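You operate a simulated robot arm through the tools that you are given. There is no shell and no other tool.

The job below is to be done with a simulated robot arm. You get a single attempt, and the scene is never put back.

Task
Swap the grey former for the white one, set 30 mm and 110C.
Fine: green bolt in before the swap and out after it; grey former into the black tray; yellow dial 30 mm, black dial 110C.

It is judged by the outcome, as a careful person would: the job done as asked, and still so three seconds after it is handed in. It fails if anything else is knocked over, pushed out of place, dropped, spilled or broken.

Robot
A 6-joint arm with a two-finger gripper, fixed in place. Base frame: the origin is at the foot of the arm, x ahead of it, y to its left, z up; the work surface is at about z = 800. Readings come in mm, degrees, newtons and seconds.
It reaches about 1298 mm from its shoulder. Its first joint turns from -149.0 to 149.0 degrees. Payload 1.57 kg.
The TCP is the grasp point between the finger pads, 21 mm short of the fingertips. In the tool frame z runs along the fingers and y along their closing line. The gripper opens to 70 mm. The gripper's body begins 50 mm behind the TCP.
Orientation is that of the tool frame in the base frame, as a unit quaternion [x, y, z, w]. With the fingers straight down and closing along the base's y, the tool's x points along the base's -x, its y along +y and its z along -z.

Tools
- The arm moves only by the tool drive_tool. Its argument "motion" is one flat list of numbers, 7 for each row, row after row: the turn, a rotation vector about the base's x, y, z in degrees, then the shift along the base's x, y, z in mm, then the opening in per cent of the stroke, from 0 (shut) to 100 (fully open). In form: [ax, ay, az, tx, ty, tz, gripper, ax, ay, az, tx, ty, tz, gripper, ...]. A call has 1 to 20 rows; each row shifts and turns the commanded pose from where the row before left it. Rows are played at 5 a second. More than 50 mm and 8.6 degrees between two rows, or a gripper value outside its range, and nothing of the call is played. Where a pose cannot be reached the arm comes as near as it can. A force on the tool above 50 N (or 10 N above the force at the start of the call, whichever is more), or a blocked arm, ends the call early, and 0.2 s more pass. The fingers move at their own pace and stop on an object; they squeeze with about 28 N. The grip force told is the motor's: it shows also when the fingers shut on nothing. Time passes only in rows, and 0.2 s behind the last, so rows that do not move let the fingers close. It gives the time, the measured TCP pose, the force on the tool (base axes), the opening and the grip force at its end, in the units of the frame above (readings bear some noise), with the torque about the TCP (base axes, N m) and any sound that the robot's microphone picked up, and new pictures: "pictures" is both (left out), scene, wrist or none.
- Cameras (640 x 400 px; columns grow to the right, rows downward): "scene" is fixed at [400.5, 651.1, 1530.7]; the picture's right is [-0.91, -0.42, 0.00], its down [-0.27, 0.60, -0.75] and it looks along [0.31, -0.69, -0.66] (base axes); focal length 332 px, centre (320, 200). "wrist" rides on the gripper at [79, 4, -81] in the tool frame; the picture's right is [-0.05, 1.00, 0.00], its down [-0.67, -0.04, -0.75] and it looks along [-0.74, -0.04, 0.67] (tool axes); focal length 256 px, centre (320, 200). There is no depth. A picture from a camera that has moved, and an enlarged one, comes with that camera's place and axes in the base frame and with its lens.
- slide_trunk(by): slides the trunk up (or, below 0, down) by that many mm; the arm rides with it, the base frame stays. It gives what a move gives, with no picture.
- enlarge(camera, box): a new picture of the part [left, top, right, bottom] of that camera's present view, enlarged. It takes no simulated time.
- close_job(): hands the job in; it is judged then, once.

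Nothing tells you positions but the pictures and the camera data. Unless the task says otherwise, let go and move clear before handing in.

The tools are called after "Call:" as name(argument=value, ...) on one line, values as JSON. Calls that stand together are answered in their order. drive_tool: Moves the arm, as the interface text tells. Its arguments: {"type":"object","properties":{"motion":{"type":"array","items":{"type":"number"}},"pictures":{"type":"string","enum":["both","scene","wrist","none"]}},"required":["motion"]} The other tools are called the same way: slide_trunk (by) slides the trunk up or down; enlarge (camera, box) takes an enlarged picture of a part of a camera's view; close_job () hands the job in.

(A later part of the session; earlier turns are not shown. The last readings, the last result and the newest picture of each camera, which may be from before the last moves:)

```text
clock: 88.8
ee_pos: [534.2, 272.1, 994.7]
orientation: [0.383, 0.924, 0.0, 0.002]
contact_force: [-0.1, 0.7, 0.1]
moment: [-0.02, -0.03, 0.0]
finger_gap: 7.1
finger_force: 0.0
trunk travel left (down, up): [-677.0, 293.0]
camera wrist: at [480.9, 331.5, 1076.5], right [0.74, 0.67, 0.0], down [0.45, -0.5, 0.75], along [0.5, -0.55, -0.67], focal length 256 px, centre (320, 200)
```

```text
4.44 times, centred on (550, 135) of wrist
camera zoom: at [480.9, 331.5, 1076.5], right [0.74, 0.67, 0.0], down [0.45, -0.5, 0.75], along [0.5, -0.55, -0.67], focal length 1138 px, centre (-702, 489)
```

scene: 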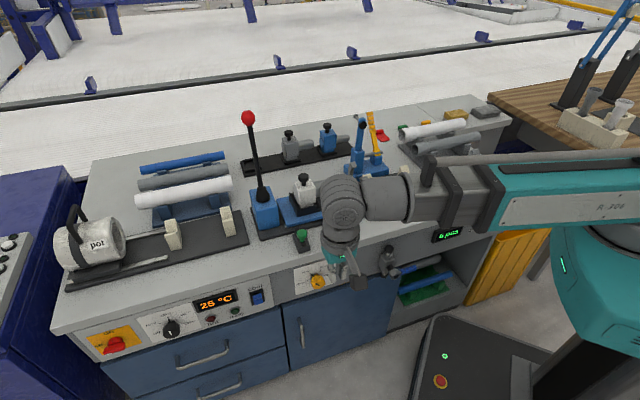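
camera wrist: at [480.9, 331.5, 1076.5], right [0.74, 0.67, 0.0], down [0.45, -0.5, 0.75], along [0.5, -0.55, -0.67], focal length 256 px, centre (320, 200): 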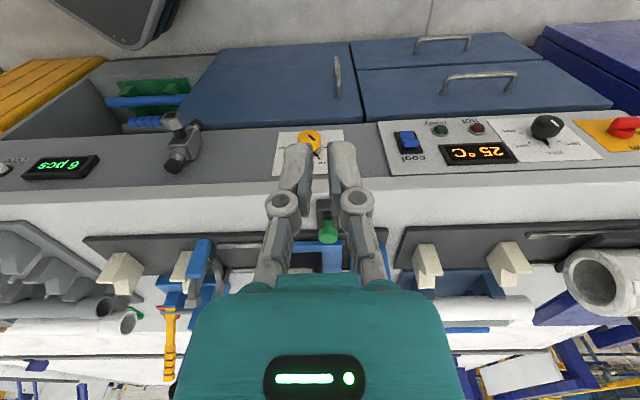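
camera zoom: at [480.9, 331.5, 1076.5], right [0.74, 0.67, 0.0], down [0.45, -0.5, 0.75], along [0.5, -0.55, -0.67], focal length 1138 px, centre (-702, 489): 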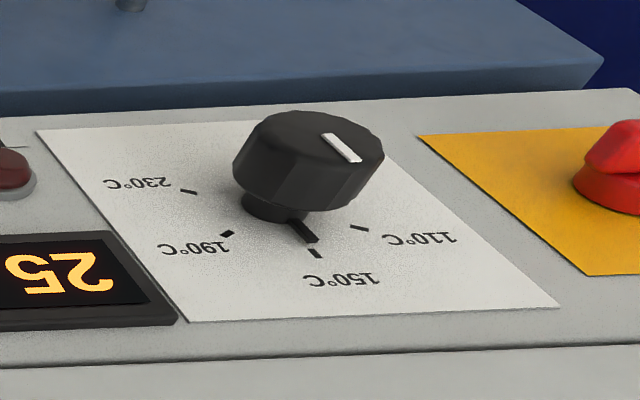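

I'll open the fingers (to unblock the view) and lower the trunk to see the dials more closely.

Call:
slide_trunk(by=-150)

Call:
drive_tool(motion=[0, 0, 0, 0, 0, 0, 60, 0, 0, 0, 0, 0, 0, 100, 0, 0, 0, 0, 0, 0, 100])

Call:
enlarge(camera="wrist", box=[255, 145, 351, 225])

```text
clock: 90.5
ee_pos: [534.3, 272.5, 846.1]
orientation: [0.382, 0.924, 0.0, 0.002]
contact_force: [0.3, -0.8, -0.3]
moment: [0.03, -0.03, 0.01]
finger_gap: 7.1
finger_force: 0.0
trunk travel left (down, up): [-527.0, 443.0]
```

```text
clock: 91.3
ee_pos: [534.1, 271.8, 846.6]
orientation: [0.383, 0.924, -0.001, 0.0]
contact_force: [0.8, 0.2, 0.1]
moment: [0.03, 0.0, 0.0]
finger_gap: 69.7
finger_force: 0.1
trunk travel left (down, up): [-527.0, 443.0]
camera wrist: at [481.1, 331.2, 926.5], right [0.74, 0.67, 0.0], down [0.45, -0.5, 0.75], along [0.5, -0.55, -0.67], focal length 256 px, centre (320, 200)
```

scene: 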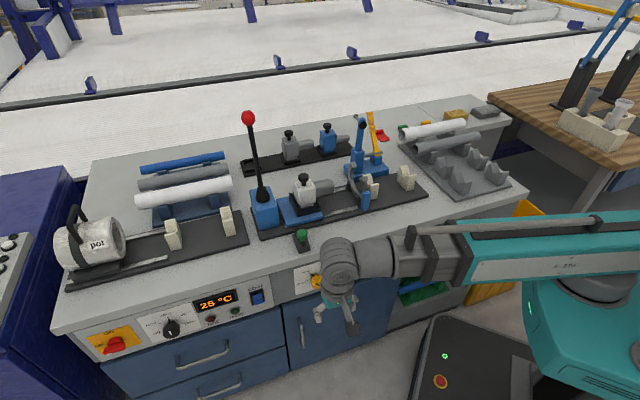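
wrist: 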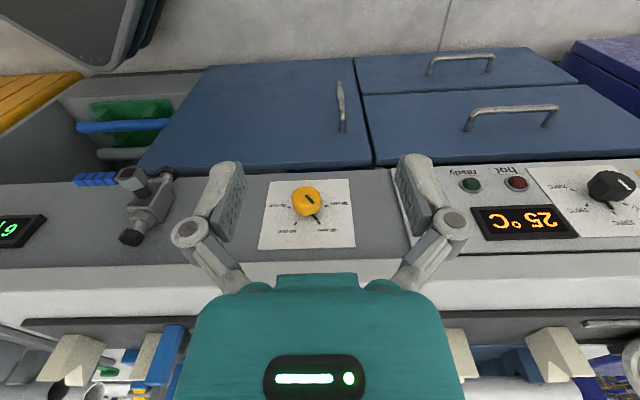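

```text
5.00 times, centred on (303, 185) of wrist
camera zoom: at [481.1, 331.2, 926.5], right [0.74, 0.67, 0.0], down [0.45, -0.5, 0.75], along [0.5, -0.55, -0.67], focal length 1280 px, centre (405, 275)
```

zoom: 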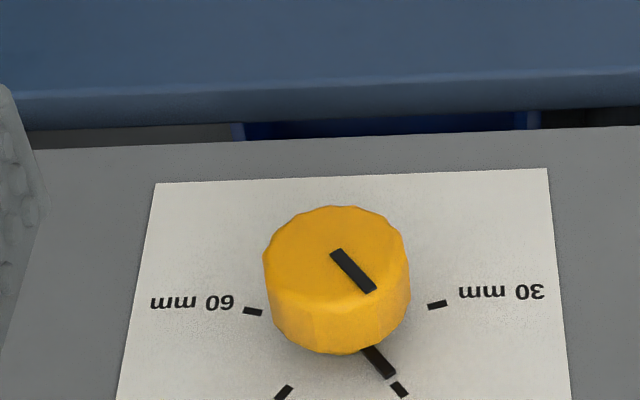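

Yellow dial axis ≈ (s 540.7, z 679), front face d≈376, panel d≈405. Now I start pitching the tool toward horizontal, a few degrees first, to see how the arm behaves.

Call:
drive_tool(motion=[-5.785, -5.785, 0, 6.4, -6.4, 0, 100, -5.785, -5.785, 0, 6.4, -6.4, 0, 100, -5.785, -5.785, 0, 6.4, -6.4, 0, 100])

```text
clock: 92.1
ee_pos: [554.6, 252.7, 862.0]
orientation: [0.374, 0.903, -0.081, 0.198]
contact_force: [0.9, 0.8, -0.5]
moment: [-0.03, 0.0, -0.03]
finger_gap: 70.1
finger_force: 0.0
out of reach, approached as far as the arm can: row 2, 3
trunk travel left (down, up): [-527.0, 443.0]
camera wrist: at [481.4, 330.5, 903.0], right [0.74, 0.67, 0.02], down [0.18, -0.23, 0.95], along [0.65, -0.7, -0.3], focal length 256 px, centre (320, 200)
```

scene: 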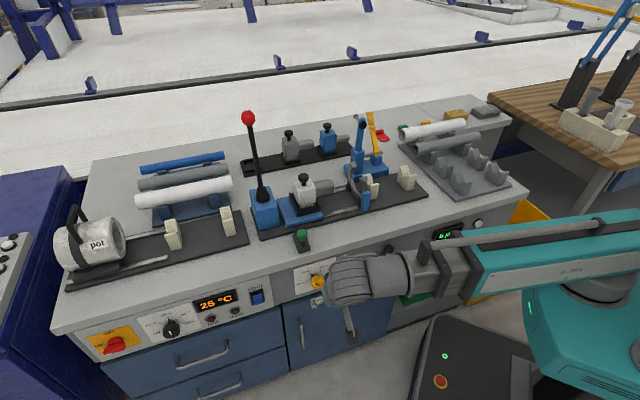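
wrist: 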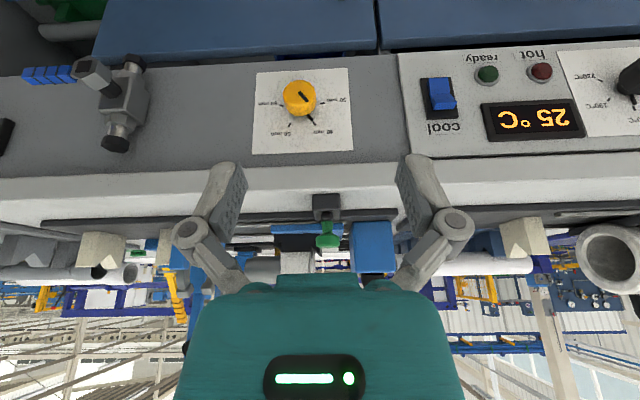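

Call:
drive_tool(motion=[-5.785, -5.785, 0, 3, -3, 0, 100, -5.785, -5.785, 0, 3, -3, 0, 100, -5.785, -5.785, 0, 3, -3, 0, 100, -5.785, -5.785, 0, 3, -3, 0, 100])

```text
clock: 93.1
ee_pos: [566.2, 240.9, 931.1]
orientation: [0.336, 0.811, -0.183, 0.443]
contact_force: [-0.9, -0.8, 0.0]
moment: [-0.03, 0.01, -0.02]
finger_gap: 70.1
finger_force: 0.0
out of reach, approached as far as the arm can: row 1, 2, 3, 4
trunk travel left (down, up): [-527.0, 443.0]
camera wrist: at [489.8, 322.4, 908.2], right [0.73, 0.69, 0.04], down [-0.22, 0.17, 0.96], along [0.65, -0.71, 0.27], focal length 256 px, centre (320, 200)
```

scene: 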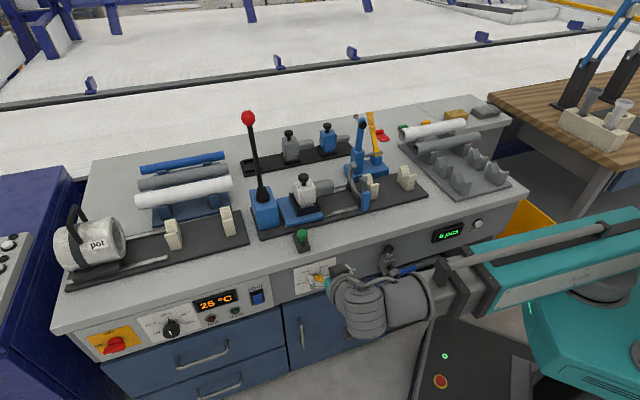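
wrist: 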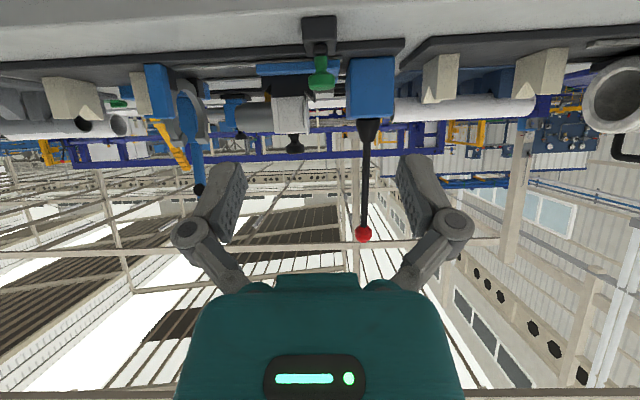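

Call:
drive_tool(motion=[-5.785, -5.785, 0, 3, -3, 0, 100, -5.785, -5.785, 0, 3, -3, 0, 100, -5.785, -5.785, 0, 3, -3, 0, 100, -5.785, -5.785, 0, 3, -3, 0, 100])

```text
clock: 94.1
ee_pos: [578.3, 228.0, 1032.6]
orientation: [0.27, 0.652, -0.271, 0.655]
contact_force: [0.1, -1.3, -0.1]
moment: [0.01, 0.03, -0.02]
finger_gap: 70.3
finger_force: 0.1
out of reach, approached as far as the arm can: row 1, 2, 3, 4
trunk travel left (down, up): [-527.0, 443.0]
camera wrist: at [522.7, 289.4, 952.6], right [0.71, 0.71, 0.05], down [-0.55, 0.5, 0.66], along [0.44, -0.5, 0.75], focal length 256 px, centre (320, 200)
```

scene: 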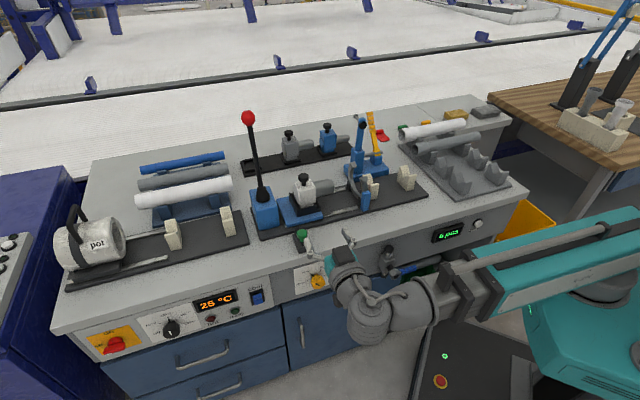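
wrist: 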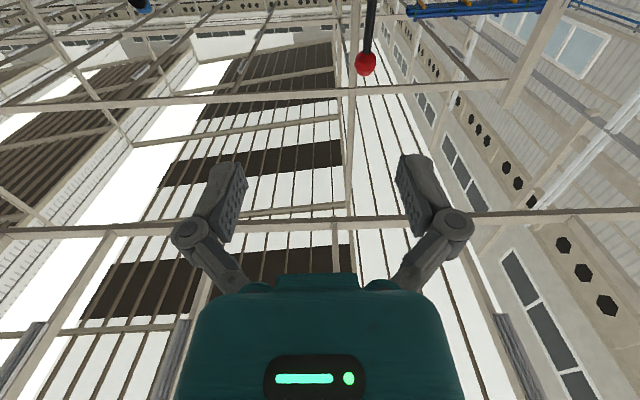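

The tool is now horizontal and facing the panel (wrist-to-TCP ≈187 mm). I'll shift to the yellow dial's column while still well in front of the bench, then lower the trunk.

Call:
drive_tool(motion=[0, 0, 0, -10.4, -10.4, 0, 100, 0, 0, 0, -10.4, -10.4, 0, 100, 0, 0, 0, 0, 0, 0, 100], pictures="none")

Call:
slide_trunk(by=-250)

Call:
drive_tool(motion=[0, 0, 0, 0, 0, 0, 100])

```text
clock: 94.9
ee_pos: [557.2, 207.8, 1032.9]
orientation: [0.27, 0.653, -0.27, 0.654]
contact_force: [-1.0, -0.3, 0.5]
moment: [0.01, 0.01, 0.02]
finger_gap: 69.9
finger_force: 0.0
trunk travel left (down, up): [-527.0, 443.0]
```

```text
clock: 97.5
ee_pos: [557.2, 207.7, 782.3]
orientation: [0.27, 0.653, -0.271, 0.653]
contact_force: [-0.5, -0.3, 0.7]
moment: [0.04, -0.01, 0.01]
finger_gap: 69.9
finger_force: 0.1
trunk travel left (down, up): [-277.0, 693.0]
```

```text
clock: 97.9
ee_pos: [557.5, 208.0, 782.7]
orientation: [0.269, 0.653, -0.27, 0.654]
contact_force: [-0.4, -0.2, 0.3]
moment: [0.0, -0.03, 0.0]
finger_gap: 70.0
finger_force: 0.1
trunk travel left (down, up): [-277.0, 693.0]
camera wrist: at [502.3, 267.9, 702.4], right [0.71, 0.71, 0.05], down [-0.55, 0.5, 0.66], along [0.44, -0.5, 0.75], focal length 256 px, centre (320, 200)
```

scene: 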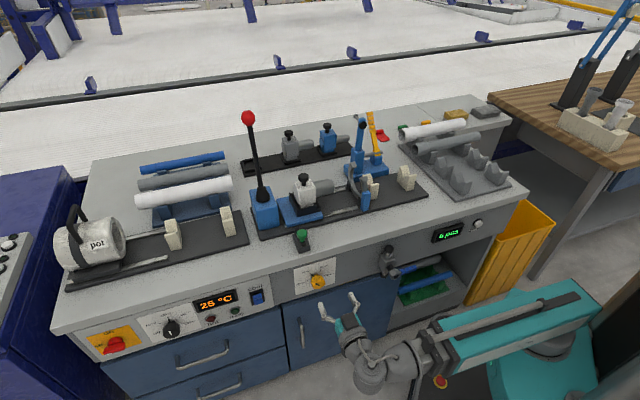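
wrist: 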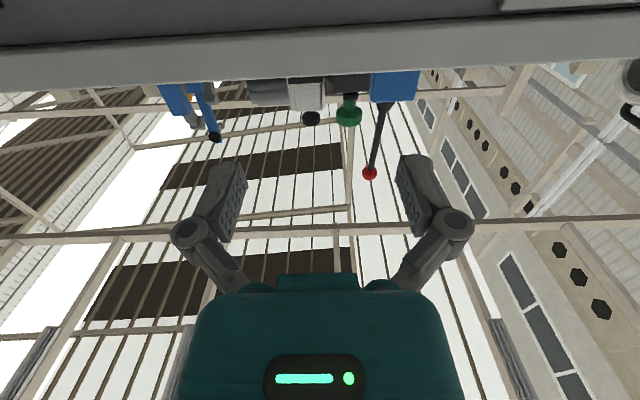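

Call:
slide_trunk(by=-103)

Call:
drive_tool(motion=[0, 0, 0, 0, 0, 0, 100])

Call:
enlarge(camera="wrist", box=[220, 40, 420, 180])

Call:
enlarge(camera="scene", box=[270, 240, 400, 360])

```text
clock: 99.3
ee_pos: [558.5, 208.3, 678.4]
orientation: [0.271, 0.653, -0.271, 0.654]
contact_force: [0.5, 0.1, 0.4]
moment: [0.04, 0.0, -0.02]
finger_gap: 70.0
finger_force: 0.1
trunk travel left (down, up): [-174.0, 796.0]
```

```text
clock: 99.7
ee_pos: [558.8, 207.8, 679.0]
orientation: [0.269, 0.653, -0.27, 0.655]
contact_force: [-0.1, 0.4, 0.1]
moment: [0.0, 0.0, 0.01]
finger_gap: 70.1
finger_force: 0.1
trunk travel left (down, up): [-174.0, 796.0]
camera wrist: at [502.3, 267.9, 599.4], right [0.71, 0.71, 0.05], down [-0.55, 0.5, 0.66], along [0.44, -0.5, 0.75], focal length 256 px, centre (320, 200)
```

scene: 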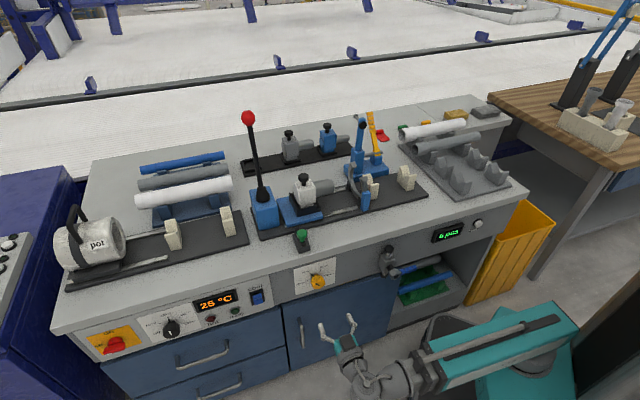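
wrist: 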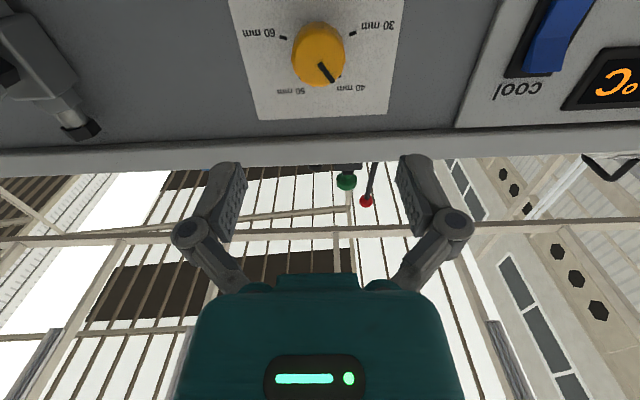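

```text
2.86 times, centred on (320, 110) of wrist
camera zoom: at [502.3, 267.9, 599.4], right [0.71, 0.71, 0.05], down [-0.55, 0.5, 0.66], along [0.44, -0.5, 0.75], focal length 731 px, centre (320, 457)
```

zoom: 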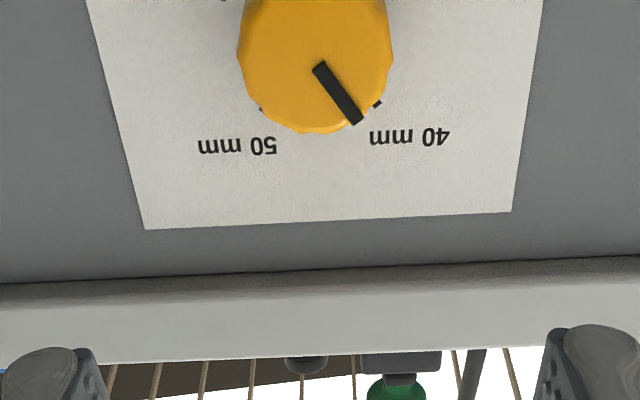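

```text
3.33 times, centred on (335, 300) of scene
camera zoom: at [400.5, 651.1, 1530.7], right [-0.91, -0.42, 0.0], down [-0.27, 0.6, -0.75], along [0.31, -0.69, -0.66], focal length 1106 px, centre (270, -133)
```

zoom: 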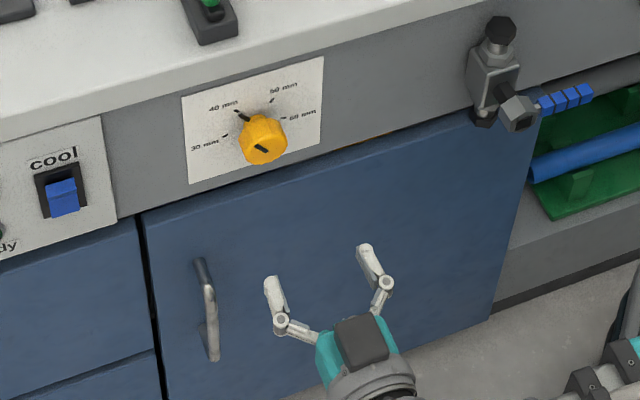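

Call:
enlarge(camera="wrist", box=[260, 0, 380, 100])

```text
4.00 times, centred on (320, 50) of wrist
camera zoom: at [502.3, 267.9, 599.4], right [0.71, 0.71, 0.05], down [-0.55, 0.5, 0.66], along [0.44, -0.5, 0.75], focal length 1024 px, centre (320, 800)
```

zoom: 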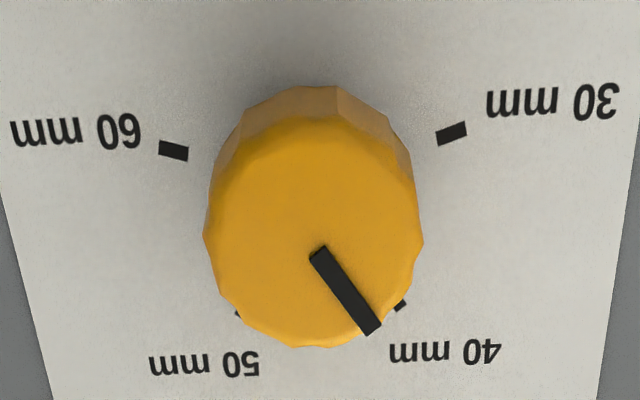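

From both views the yellow dial axis is at about s 540, z 673.5, with face at d≈382 and panel at ≈410. Adjusting height and approaching to just before the face.

Call:
slide_trunk(by=-5.5)

Call:
drive_tool(motion=[0, 0, 0, 15.7, -16, 0, 100, 0, 0, 0, 15.7, -16, 0, 100, 0, 0, 0, 15.7, -16, 0, 100, 0, 0, 0, 15.7, -16, 0, 100, 0, 0, 0, 12, -12.2, 0, 100, 0, 0, 0, 0, 0, 0, 100])

Call:
enlarge(camera="wrist", box=[180, 40, 460, 260])

Call:
enlarge(camera="scene", box=[270, 240, 370, 320])

```text
clock: 100.2
ee_pos: [557.6, 206.9, 673.6]
orientation: [0.271, 0.652, -0.271, 0.654]
contact_force: [-0.7, 0.3, 0.8]
moment: [-0.05, -0.01, 0.0]
finger_gap: 70.1
finger_force: 0.1
trunk travel left (down, up): [-168.0, 802.0]
```

```text
clock: 101.6
ee_pos: [631.2, 131.0, 673.1]
orientation: [0.27, 0.654, -0.27, 0.653]
contact_force: [-0.4, 0.1, 0.1]
moment: [-0.02, -0.01, 0.01]
finger_gap: 69.9
finger_force: 0.1
trunk travel left (down, up): [-168.0, 802.0]
camera wrist: at [576.2, 191.0, 593.7], right [0.71, 0.71, 0.05], down [-0.55, 0.5, 0.67], along [0.44, -0.5, 0.74], focal length 256 px, centre (320, 200)
```

scene: 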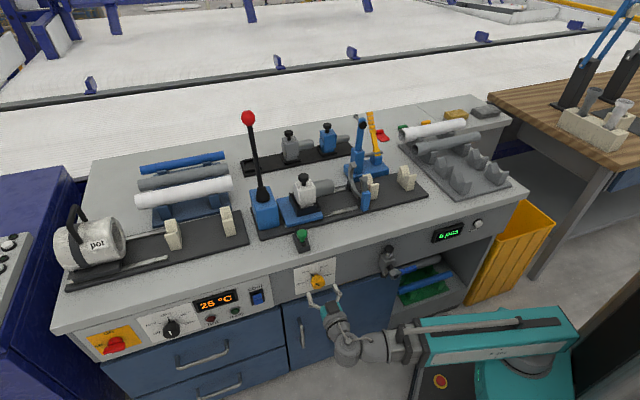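
wrist: 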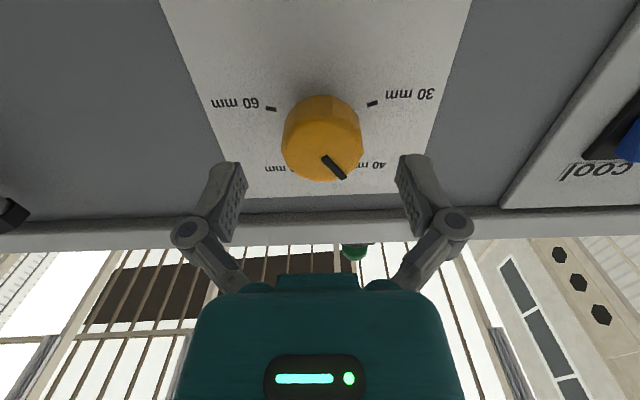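

```text
1.82 times, centred on (320, 150) of wrist
camera zoom: at [576.2, 191.0, 593.7], right [0.71, 0.71, 0.05], down [-0.55, 0.5, 0.67], along [0.44, -0.5, 0.74], focal length 465 px, centre (320, 291)
```

zoom: 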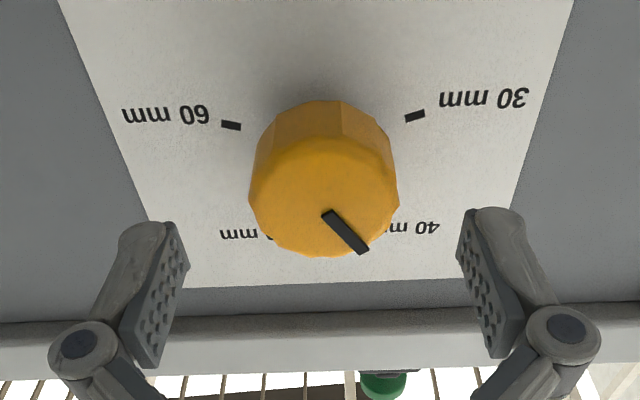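

```text
5.00 times, centred on (320, 280) of scene
camera zoom: at [400.5, 651.1, 1530.7], right [-0.91, -0.42, 0.0], down [-0.27, 0.6, -0.75], along [0.31, -0.69, -0.66], focal length 1659 px, centre (320, -200)
```

zoom: 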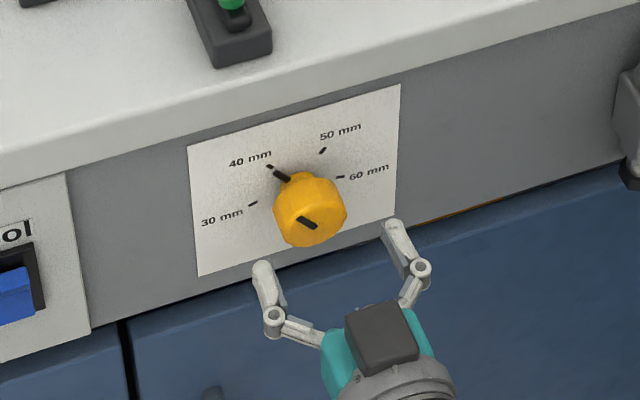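

Call:
slide_trunk(by=1.6)

Call:
drive_tool(motion=[0, 0, 0, 6.3, -5.9, 0, 100, 0, 0, 0, 6.3, -5.9, 0, 100, 0, 0, 0, 6.2, -5.9, 0, 100, 0, 0, 0, 0, 0, 0, 100])

Call:
enlarge(camera="wrist", box=[180, 40, 460, 260])

Call:
enlarge(camera="scene", box=[270, 240, 370, 320])

```text
clock: 102.1
ee_pos: [631.2, 131.4, 675.0]
orientation: [0.27, 0.653, -0.27, 0.654]
contact_force: [-0.1, 0.0, -0.2]
moment: [-0.01, 0.02, 0.03]
finger_gap: 69.8
finger_force: 0.2
trunk travel left (down, up): [-170.0, 800.0]
```

```text
clock: 103.1
ee_pos: [649.4, 112.2, 674.9]
orientation: [0.271, 0.653, -0.271, 0.653]
contact_force: [0.8, 0.2, -0.1]
moment: [0.01, 0.03, 0.02]
finger_gap: 70.2
finger_force: 0.1
trunk travel left (down, up): [-170.0, 800.0]
camera wrist: at [594.4, 173.2, 595.3], right [0.71, 0.71, 0.05], down [-0.55, 0.5, 0.67], along [0.44, -0.5, 0.74], focal length 256 px, centre (320, 200)
```

scene: 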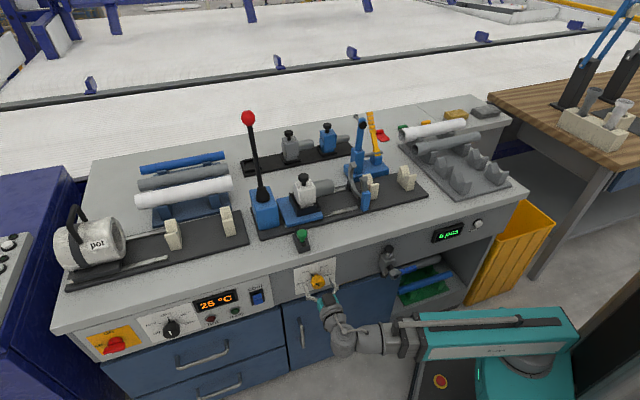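
wrist: 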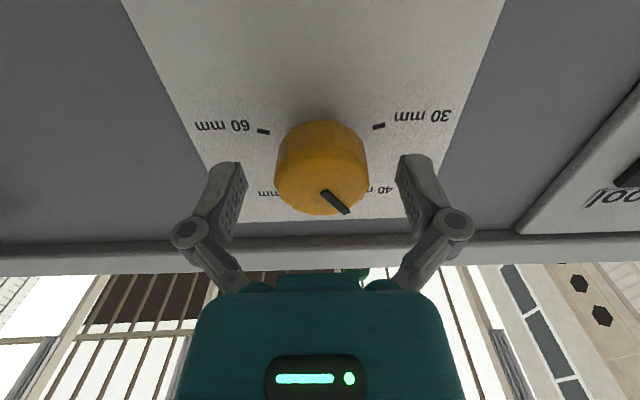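

```text
1.82 times, centred on (320, 150) of wrist
camera zoom: at [594.4, 173.2, 595.3], right [0.71, 0.71, 0.05], down [-0.55, 0.5, 0.67], along [0.44, -0.5, 0.74], focal length 465 px, centre (320, 291)
```

zoom: 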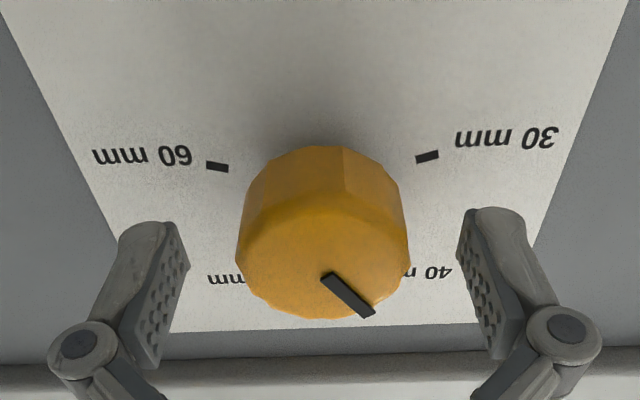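

```text
5.00 times, centred on (320, 280) of scene
camera zoom: at [400.5, 651.1, 1530.7], right [-0.91, -0.42, 0.0], down [-0.27, 0.6, -0.75], along [0.31, -0.69, -0.66], focal length 1659 px, centre (320, -200)
```

zoom: 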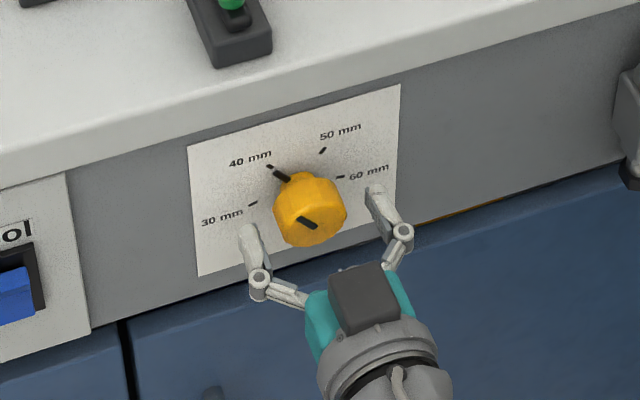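

The fingers straddle the yellow dial with the tips ~9 mm short of the panel. Closing on it.

Call:
drive_tool(motion=[0, 0, 0, 0.5, 0.5, 0, 75, 0, 0, 0, 0, 0, 0, 64, 0, 0, 0, 0, 0, 0, 58, 0, 0, 0, 0, 0, 0, 50, 0, 0, 0, 0, 0, 0, 50])

Call:
enlarge(camera="wrist", box=[180, 40, 460, 260])

```text
clock: 104.3
ee_pos: [648.8, 113.4, 674.7]
orientation: [0.27, 0.653, -0.27, 0.653]
contact_force: [-0.3, 2.1, 0.0]
moment: [0.06, 0.09, 0.02]
finger_gap: 41.3
finger_force: 32.2
trunk travel left (down, up): [-170.0, 800.0]
camera wrist: at [594.8, 173.9, 595.3], right [0.71, 0.71, 0.05], down [-0.55, 0.5, 0.67], along [0.44, -0.5, 0.74], focal length 256 px, centre (320, 200)
```

scene: 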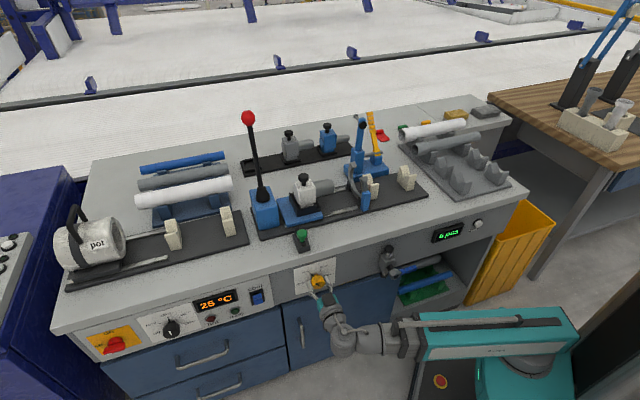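
wrist: 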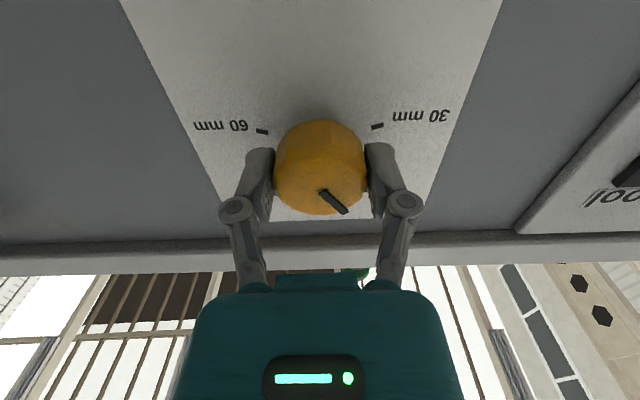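

```text
1.82 times, centred on (320, 150) of wrist
camera zoom: at [594.8, 173.9, 595.3], right [0.71, 0.71, 0.05], down [-0.55, 0.5, 0.67], along [0.44, -0.5, 0.74], focal length 465 px, centre (320, 291)
```

zoom: 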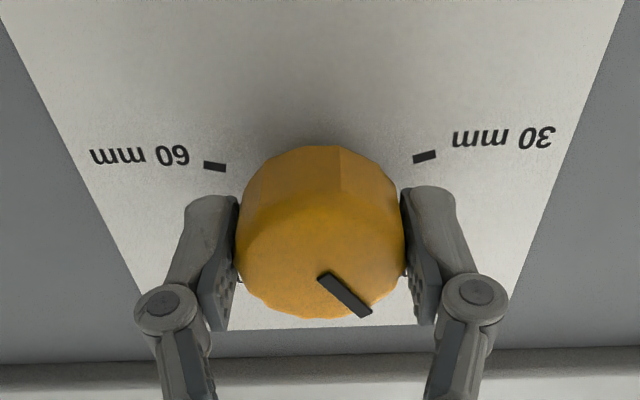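

Gripped (41.3 mm). Turning anticlockwise as seen from the front, first 14°, to check torque.

Call:
drive_tool(motion=[-4.95, 4.95, 0, 0, 0, 0, 50, -4.95, 4.95, 0, 0, 0, 0, 50])

Call:
enlarge(camera="scene", box=[285, 255, 349, 295])

```text
clock: 104.9
ee_pos: [651.0, 114.1, 676.2]
orientation: [0.188, 0.681, -0.35, 0.615]
contact_force: [-5.1, 5.0, -0.6]
moment: [0.22, 0.22, -0.03]
finger_gap: 41.9
finger_force: 31.1
trunk travel left (down, up): [-170.0, 800.0]
camera wrist: at [581.1, 160.1, 596.7], right [0.69, 0.69, -0.19], down [-0.44, 0.62, 0.65], along [0.57, -0.37, 0.73], focal length 256 px, centre (320, 200)
```

scene: 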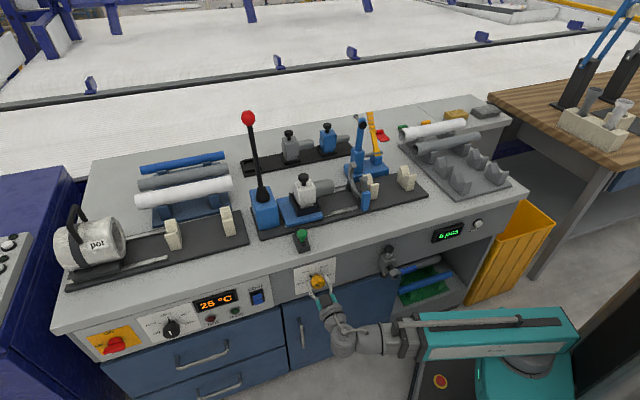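
wrist: 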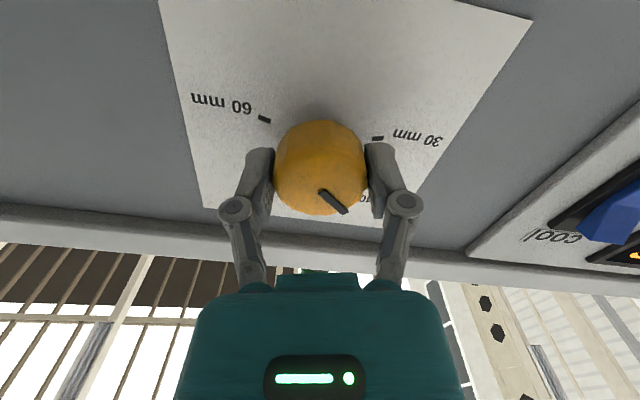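

```text
10.00 times, centred on (317, 275) of scene
camera zoom: at [400.5, 651.1, 1530.7], right [-0.91, -0.42, 0.0], down [-0.27, 0.6, -0.75], along [0.31, -0.69, -0.66], focal length 3317 px, centre (350, -550)
```

zoom: 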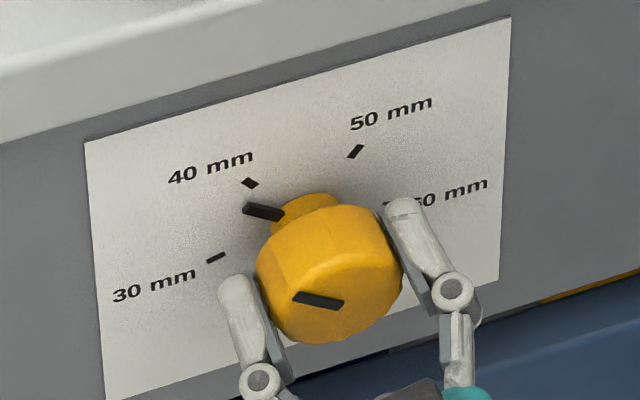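

The pointer follows the gripper. Continuing the remaining 56°.

Call:
drive_tool(motion=[-4.95, 4.95, 0, 0, 0, 0, 50, -4.95, 4.95, 0, 0, 0, 0, 50, -4.95, 4.95, 0, 0, 0, 0, 50, -4.95, 4.95, 0, 0, 0, 0, 50, -4.95, 4.95, 0, 0, 0, 0, 50, -4.95, 4.95, 0, 0, 0, 0, 50])

Call:
enlarge(camera="scene", box=[285, 255, 349, 295])

```text
clock: 106.3
ee_pos: [650.5, 113.9, 673.8]
orientation: [-0.068, 0.704, -0.546, 0.449]
contact_force: [-8.8, -5.4, -5.8]
moment: [-0.18, -0.19, -0.18]
finger_gap: 41.5
finger_force: 31.8
trunk travel left (down, up): [-170.0, 800.0]
camera wrist: at [546.8, 125.9, 627.1], right [0.42, 0.42, -0.8], down [-0.15, 0.9, 0.4], along [0.89, -0.05, 0.45], focal length 256 px, centre (320, 200)
```

scene: 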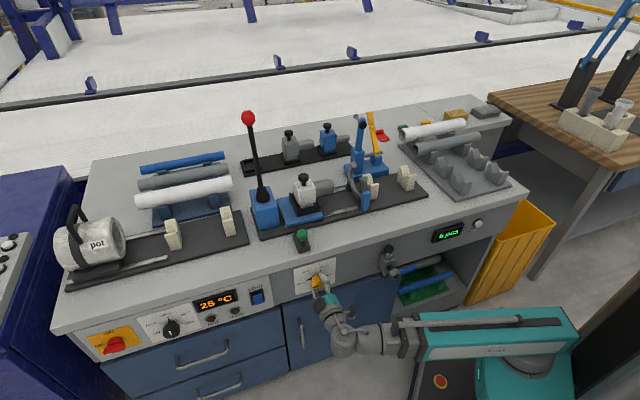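
wrist: 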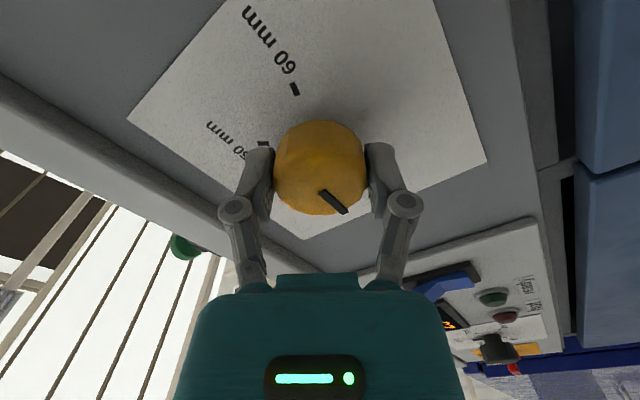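

```text
10.00 times, centred on (317, 275) of scene
camera zoom: at [400.5, 651.1, 1530.7], right [-0.91, -0.42, 0.0], down [-0.27, 0.6, -0.75], along [0.31, -0.69, -0.66], focal length 3317 px, centre (350, -550)
```

zoom: 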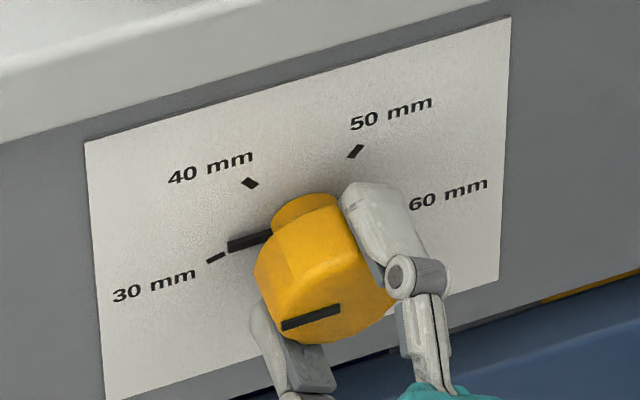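

Call:
drive_tool(motion=[-4.95, 4.95, 0, 0, 0, 0, 50, -4.95, 4.95, 0, 0, 0, 0, 50, 0, 0, 0, 0, 0, 0, 50])

Call:
enlarge(camera="scene", box=[285, 255, 349, 295])

```text
clock: 107.1
ee_pos: [649.8, 112.8, 673.6]
orientation: [-0.154, 0.691, -0.596, 0.379]
contact_force: [-10.9, -5.2, -2.7]
moment: [0.13, 0.1, -0.64]
finger_gap: 41.7
finger_force: 32.0
trunk travel left (down, up): [-170.0, 800.0]
camera wrist: at [540.0, 119.0, 643.9], right [0.28, 0.28, -0.92], down [-0.09, 0.96, 0.26], along [0.96, 0.01, 0.29], focal length 256 px, centre (320, 200)
```

scene: 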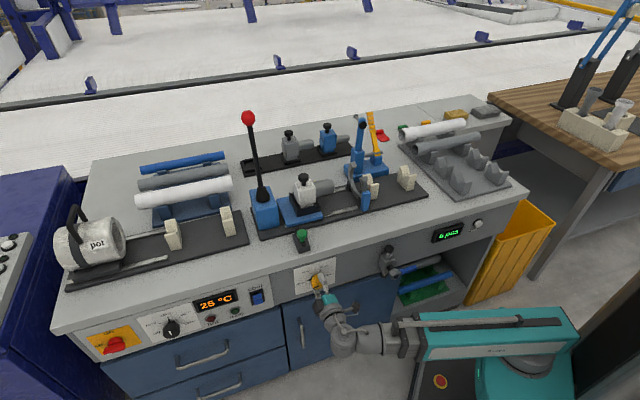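
wrist: 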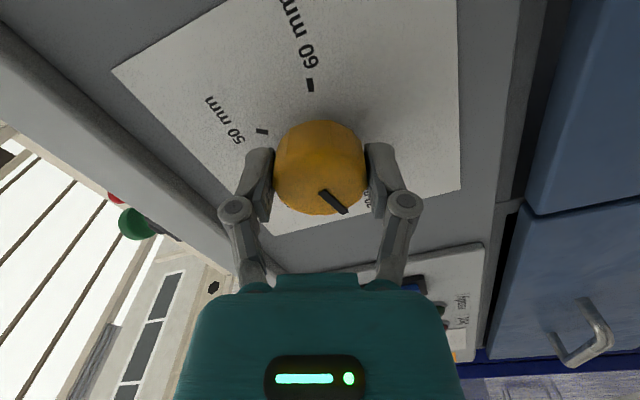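

```text
10.00 times, centred on (317, 275) of scene
camera zoom: at [400.5, 651.1, 1530.7], right [-0.91, -0.42, 0.0], down [-0.27, 0.6, -0.75], along [0.31, -0.69, -0.66], focal length 3317 px, centre (350, -550)
```

zoom: 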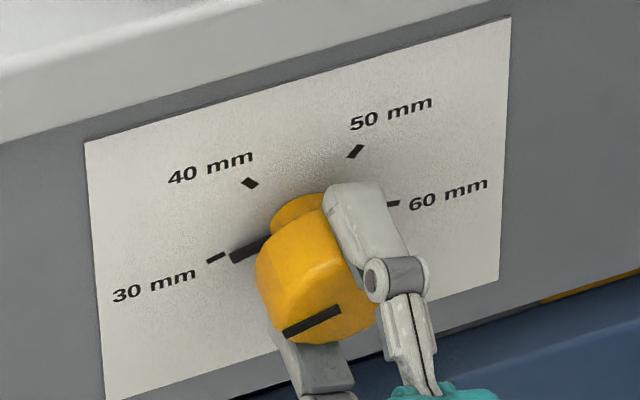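

The pointer now lies at the 30 mm tick. Releasing and backing off straight.

Call:
drive_tool(motion=[0, 0, 0, 0, 0, 0, 70, 0, 0, 0, 0, 0, 0, 90, 0, 0, 0, 0, 0, 0, 100, 0, 0, 0, 0, 0, 0, 100], pictures="none")

Call:
drive_tool(motion=[0, 0, 0, -10, 10, 0, 100, 0, 0, 0, -15, 15, 0, 100, 0, 0, 0, -20, 20, 0, 100, 0, 0, 0, -20, 20, 0, 100, 0, 0, 0, -20, 20, 0, 100, 0, 0, 0, 0, 0, 0, 100])

Call:
enlarge(camera="scene", box=[285, 255, 349, 295])

```text
clock: 108.1
ee_pos: [650.3, 113.8, 674.1]
orientation: [-0.155, 0.69, -0.595, 0.381]
contact_force: [-0.7, 0.4, 0.4]
moment: [0.02, -0.01, -0.01]
finger_gap: 70.0
finger_force: 0.1
trunk travel left (down, up): [-170.0, 800.0]
```

```text
clock: 109.5
ee_pos: [566.1, 199.9, 673.7]
orientation: [-0.154, 0.69, -0.596, 0.38]
contact_force: [-0.3, 0.7, 0.0]
moment: [-0.01, 0.0, 0.02]
finger_gap: 70.1
finger_force: 0.0
trunk travel left (down, up): [-170.0, 800.0]
camera wrist: at [455.8, 206.3, 643.4], right [0.28, 0.28, -0.92], down [-0.09, 0.96, 0.26], along [0.96, 0.01, 0.29], focal length 256 px, centre (320, 200)
```

scene: 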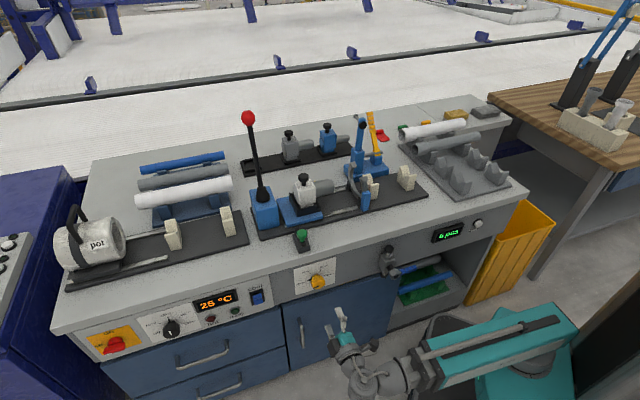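
wrist: 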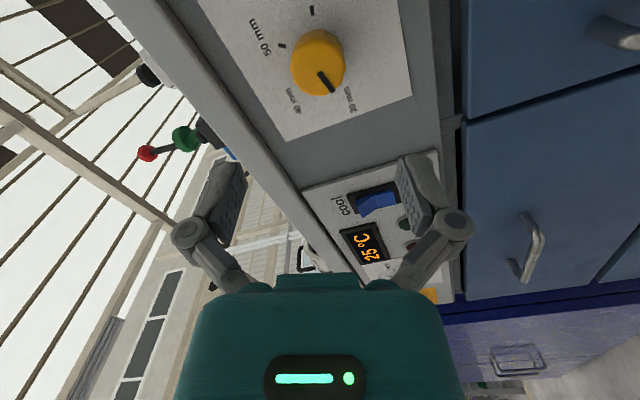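

```text
10.00 times, centred on (317, 275) of scene
camera zoom: at [400.5, 651.1, 1530.7], right [-0.91, -0.42, 0.0], down [-0.27, 0.6, -0.75], along [0.31, -0.69, -0.66], focal length 3317 px, centre (350, -550)
```

zoom: 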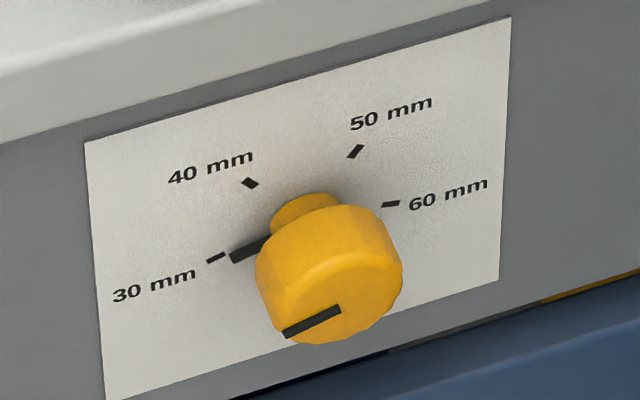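

Yellow dial reads 30 mm. Now I unwind the tool roll and travel sideways in front of the panel to the black dial (≈ s 967, z 665).

Call:
drive_tool(motion=[3.535, -3.535, 0, 12, 12, 0, 100, 3.535, -3.535, 0, 21.4, 21.4, 0, 100, 3.535, -3.535, 0, 21.4, 21.4, 0, 100, 3.535, -3.535, 0, 21.4, 21.4, 0, 100, 3.535, -3.535, 0, 21.4, 21.4, 0, 100, 3.535, -3.535, 0, 21.4, 21.4, 0, 100, 3.535, -3.535, 0, 21.4, 21.4, 0, 100, 3.535, -3.535, 0, 21.4, 21.4, 0, 100, 3.535, -3.535, 0, 21.4, 21.4, 0, 100, 3.535, -3.535, 0, 21.4, 21.4, 0, 100, 3.535, -3.535, 0, 21.4, 21.4, 0, 100, 3.535, -3.535, 0, 21.4, 21.4, 0, 100, 3.535, -3.535, 0, 21.4, 21.4, 0, 100, 3.535, -3.535, 0, 21.4, 21.4, 0, 100, 0, 0, 0, 0, 0, 0, 100])

Call:
enlarge(camera="wrist", box=[240, 0, 420, 130])

```text
clock: 112.7
ee_pos: [855.2, 489.4, 673.9]
orientation: [0.271, 0.653, -0.269, 0.654]
contact_force: [0.5, 0.4, 0.0]
moment: [-0.01, 0.01, -0.02]
finger_gap: 70.0
finger_force: 0.2
trunk travel left (down, up): [-170.0, 800.0]
camera wrist: at [799.7, 548.8, 595.2], right [0.71, 0.71, 0.06], down [-0.55, 0.5, 0.67], along [0.44, -0.5, 0.74], focal length 256 px, centre (320, 200)
```

scene: 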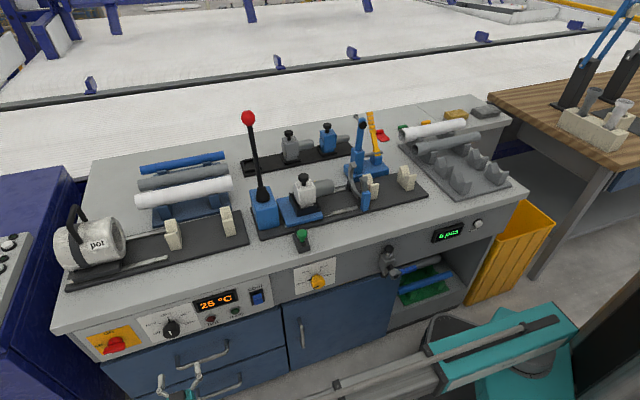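
wrist: 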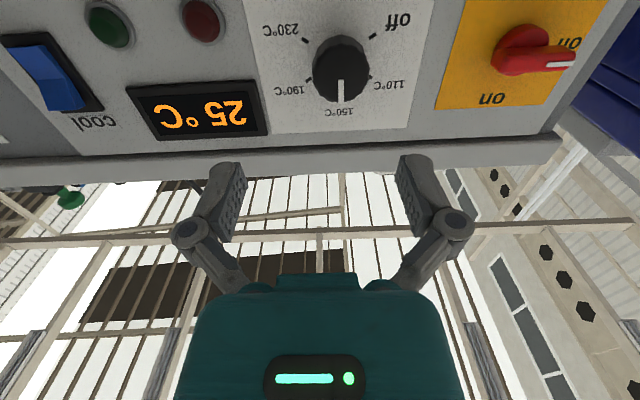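

```text
3.08 times, centred on (330, 65) of wrist
camera zoom: at [799.7, 548.8, 595.2], right [0.71, 0.71, 0.06], down [-0.55, 0.5, 0.67], along [0.44, -0.5, 0.74], focal length 788 px, centre (289, 615)
```

zoom: 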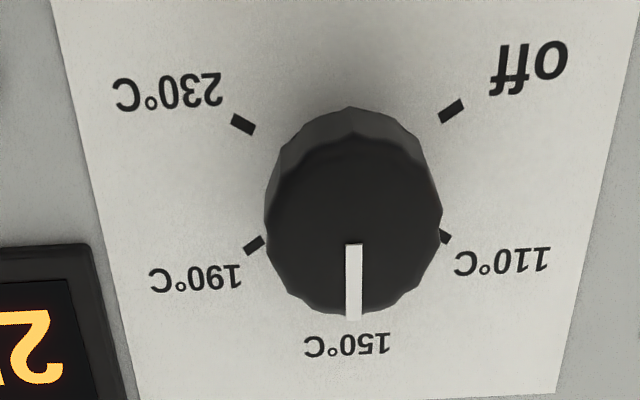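

The black dial's axis works out at s≈965, z≈674.9, on a panel that stands a bit further forward (d≈401, face ≈372). Approaching to just before the face.

Call:
drive_tool(motion=[0, 0, 0, 17.9, -12.5, 0, 100, 0, 0, 0, 17.9, -12.5, 0, 100, 0, 0, 0, 17.9, -12.5, 0, 100, 0, 0, 0, 17.9, -12.5, 0, 100, 0, 0, 0, 0, 0, 0, 100])

Call:
enlarge(camera="wrist", box=[180, 40, 460, 260])

Call:
enlarge(camera="scene", box=[125, 290, 225, 370])

```text
clock: 113.9
ee_pos: [927.7, 439.6, 673.6]
orientation: [0.269, 0.653, -0.269, 0.655]
contact_force: [-0.3, 0.1, -0.1]
moment: [-0.03, -0.01, 0.02]
finger_gap: 70.1
finger_force: 0.1
trunk travel left (down, up): [-170.0, 800.0]
camera wrist: at [872.9, 499.1, 595.3], right [0.71, 0.71, 0.05], down [-0.55, 0.5, 0.67], along [0.44, -0.5, 0.74], focal length 256 px, centre (320, 200)
```

scene: 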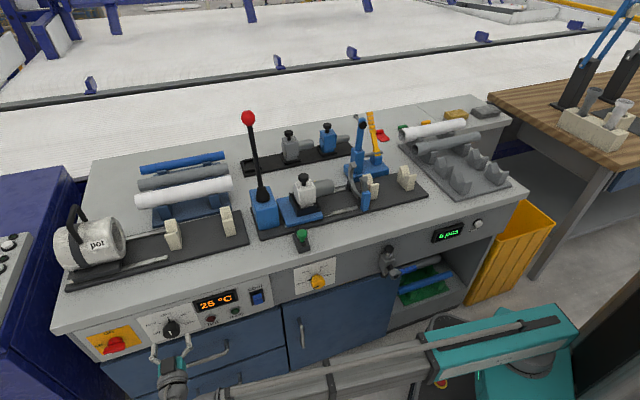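
wrist: 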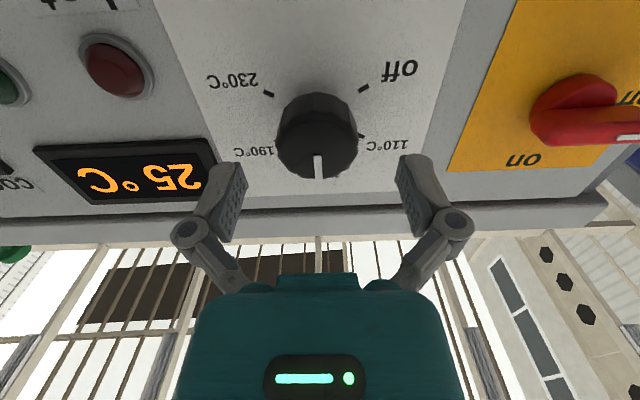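

```text
1.82 times, centred on (320, 150) of wrist
camera zoom: at [872.9, 499.1, 595.3], right [0.71, 0.71, 0.05], down [-0.55, 0.5, 0.67], along [0.44, -0.5, 0.74], focal length 465 px, centre (320, 291)
```

zoom: 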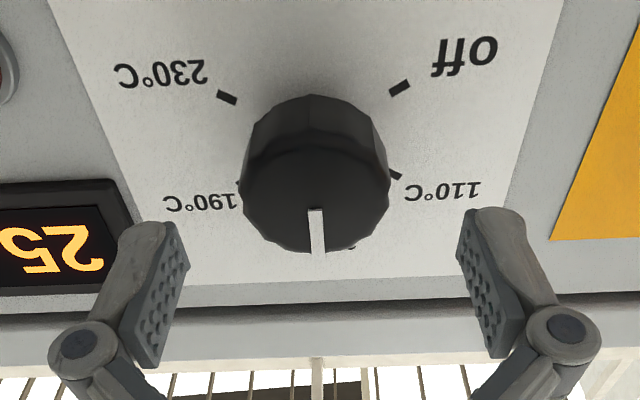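

```text
5.00 times, centred on (175, 330) of scene
camera zoom: at [400.5, 651.1, 1530.7], right [-0.91, -0.42, 0.0], down [-0.27, 0.6, -0.75], along [0.31, -0.69, -0.66], focal length 1659 px, centre (1045, -450)
```

zoom: 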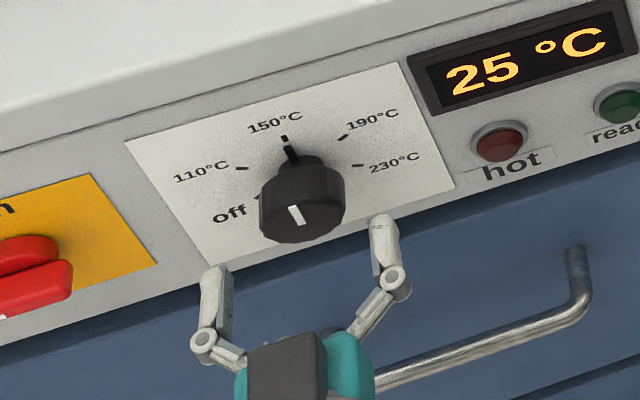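

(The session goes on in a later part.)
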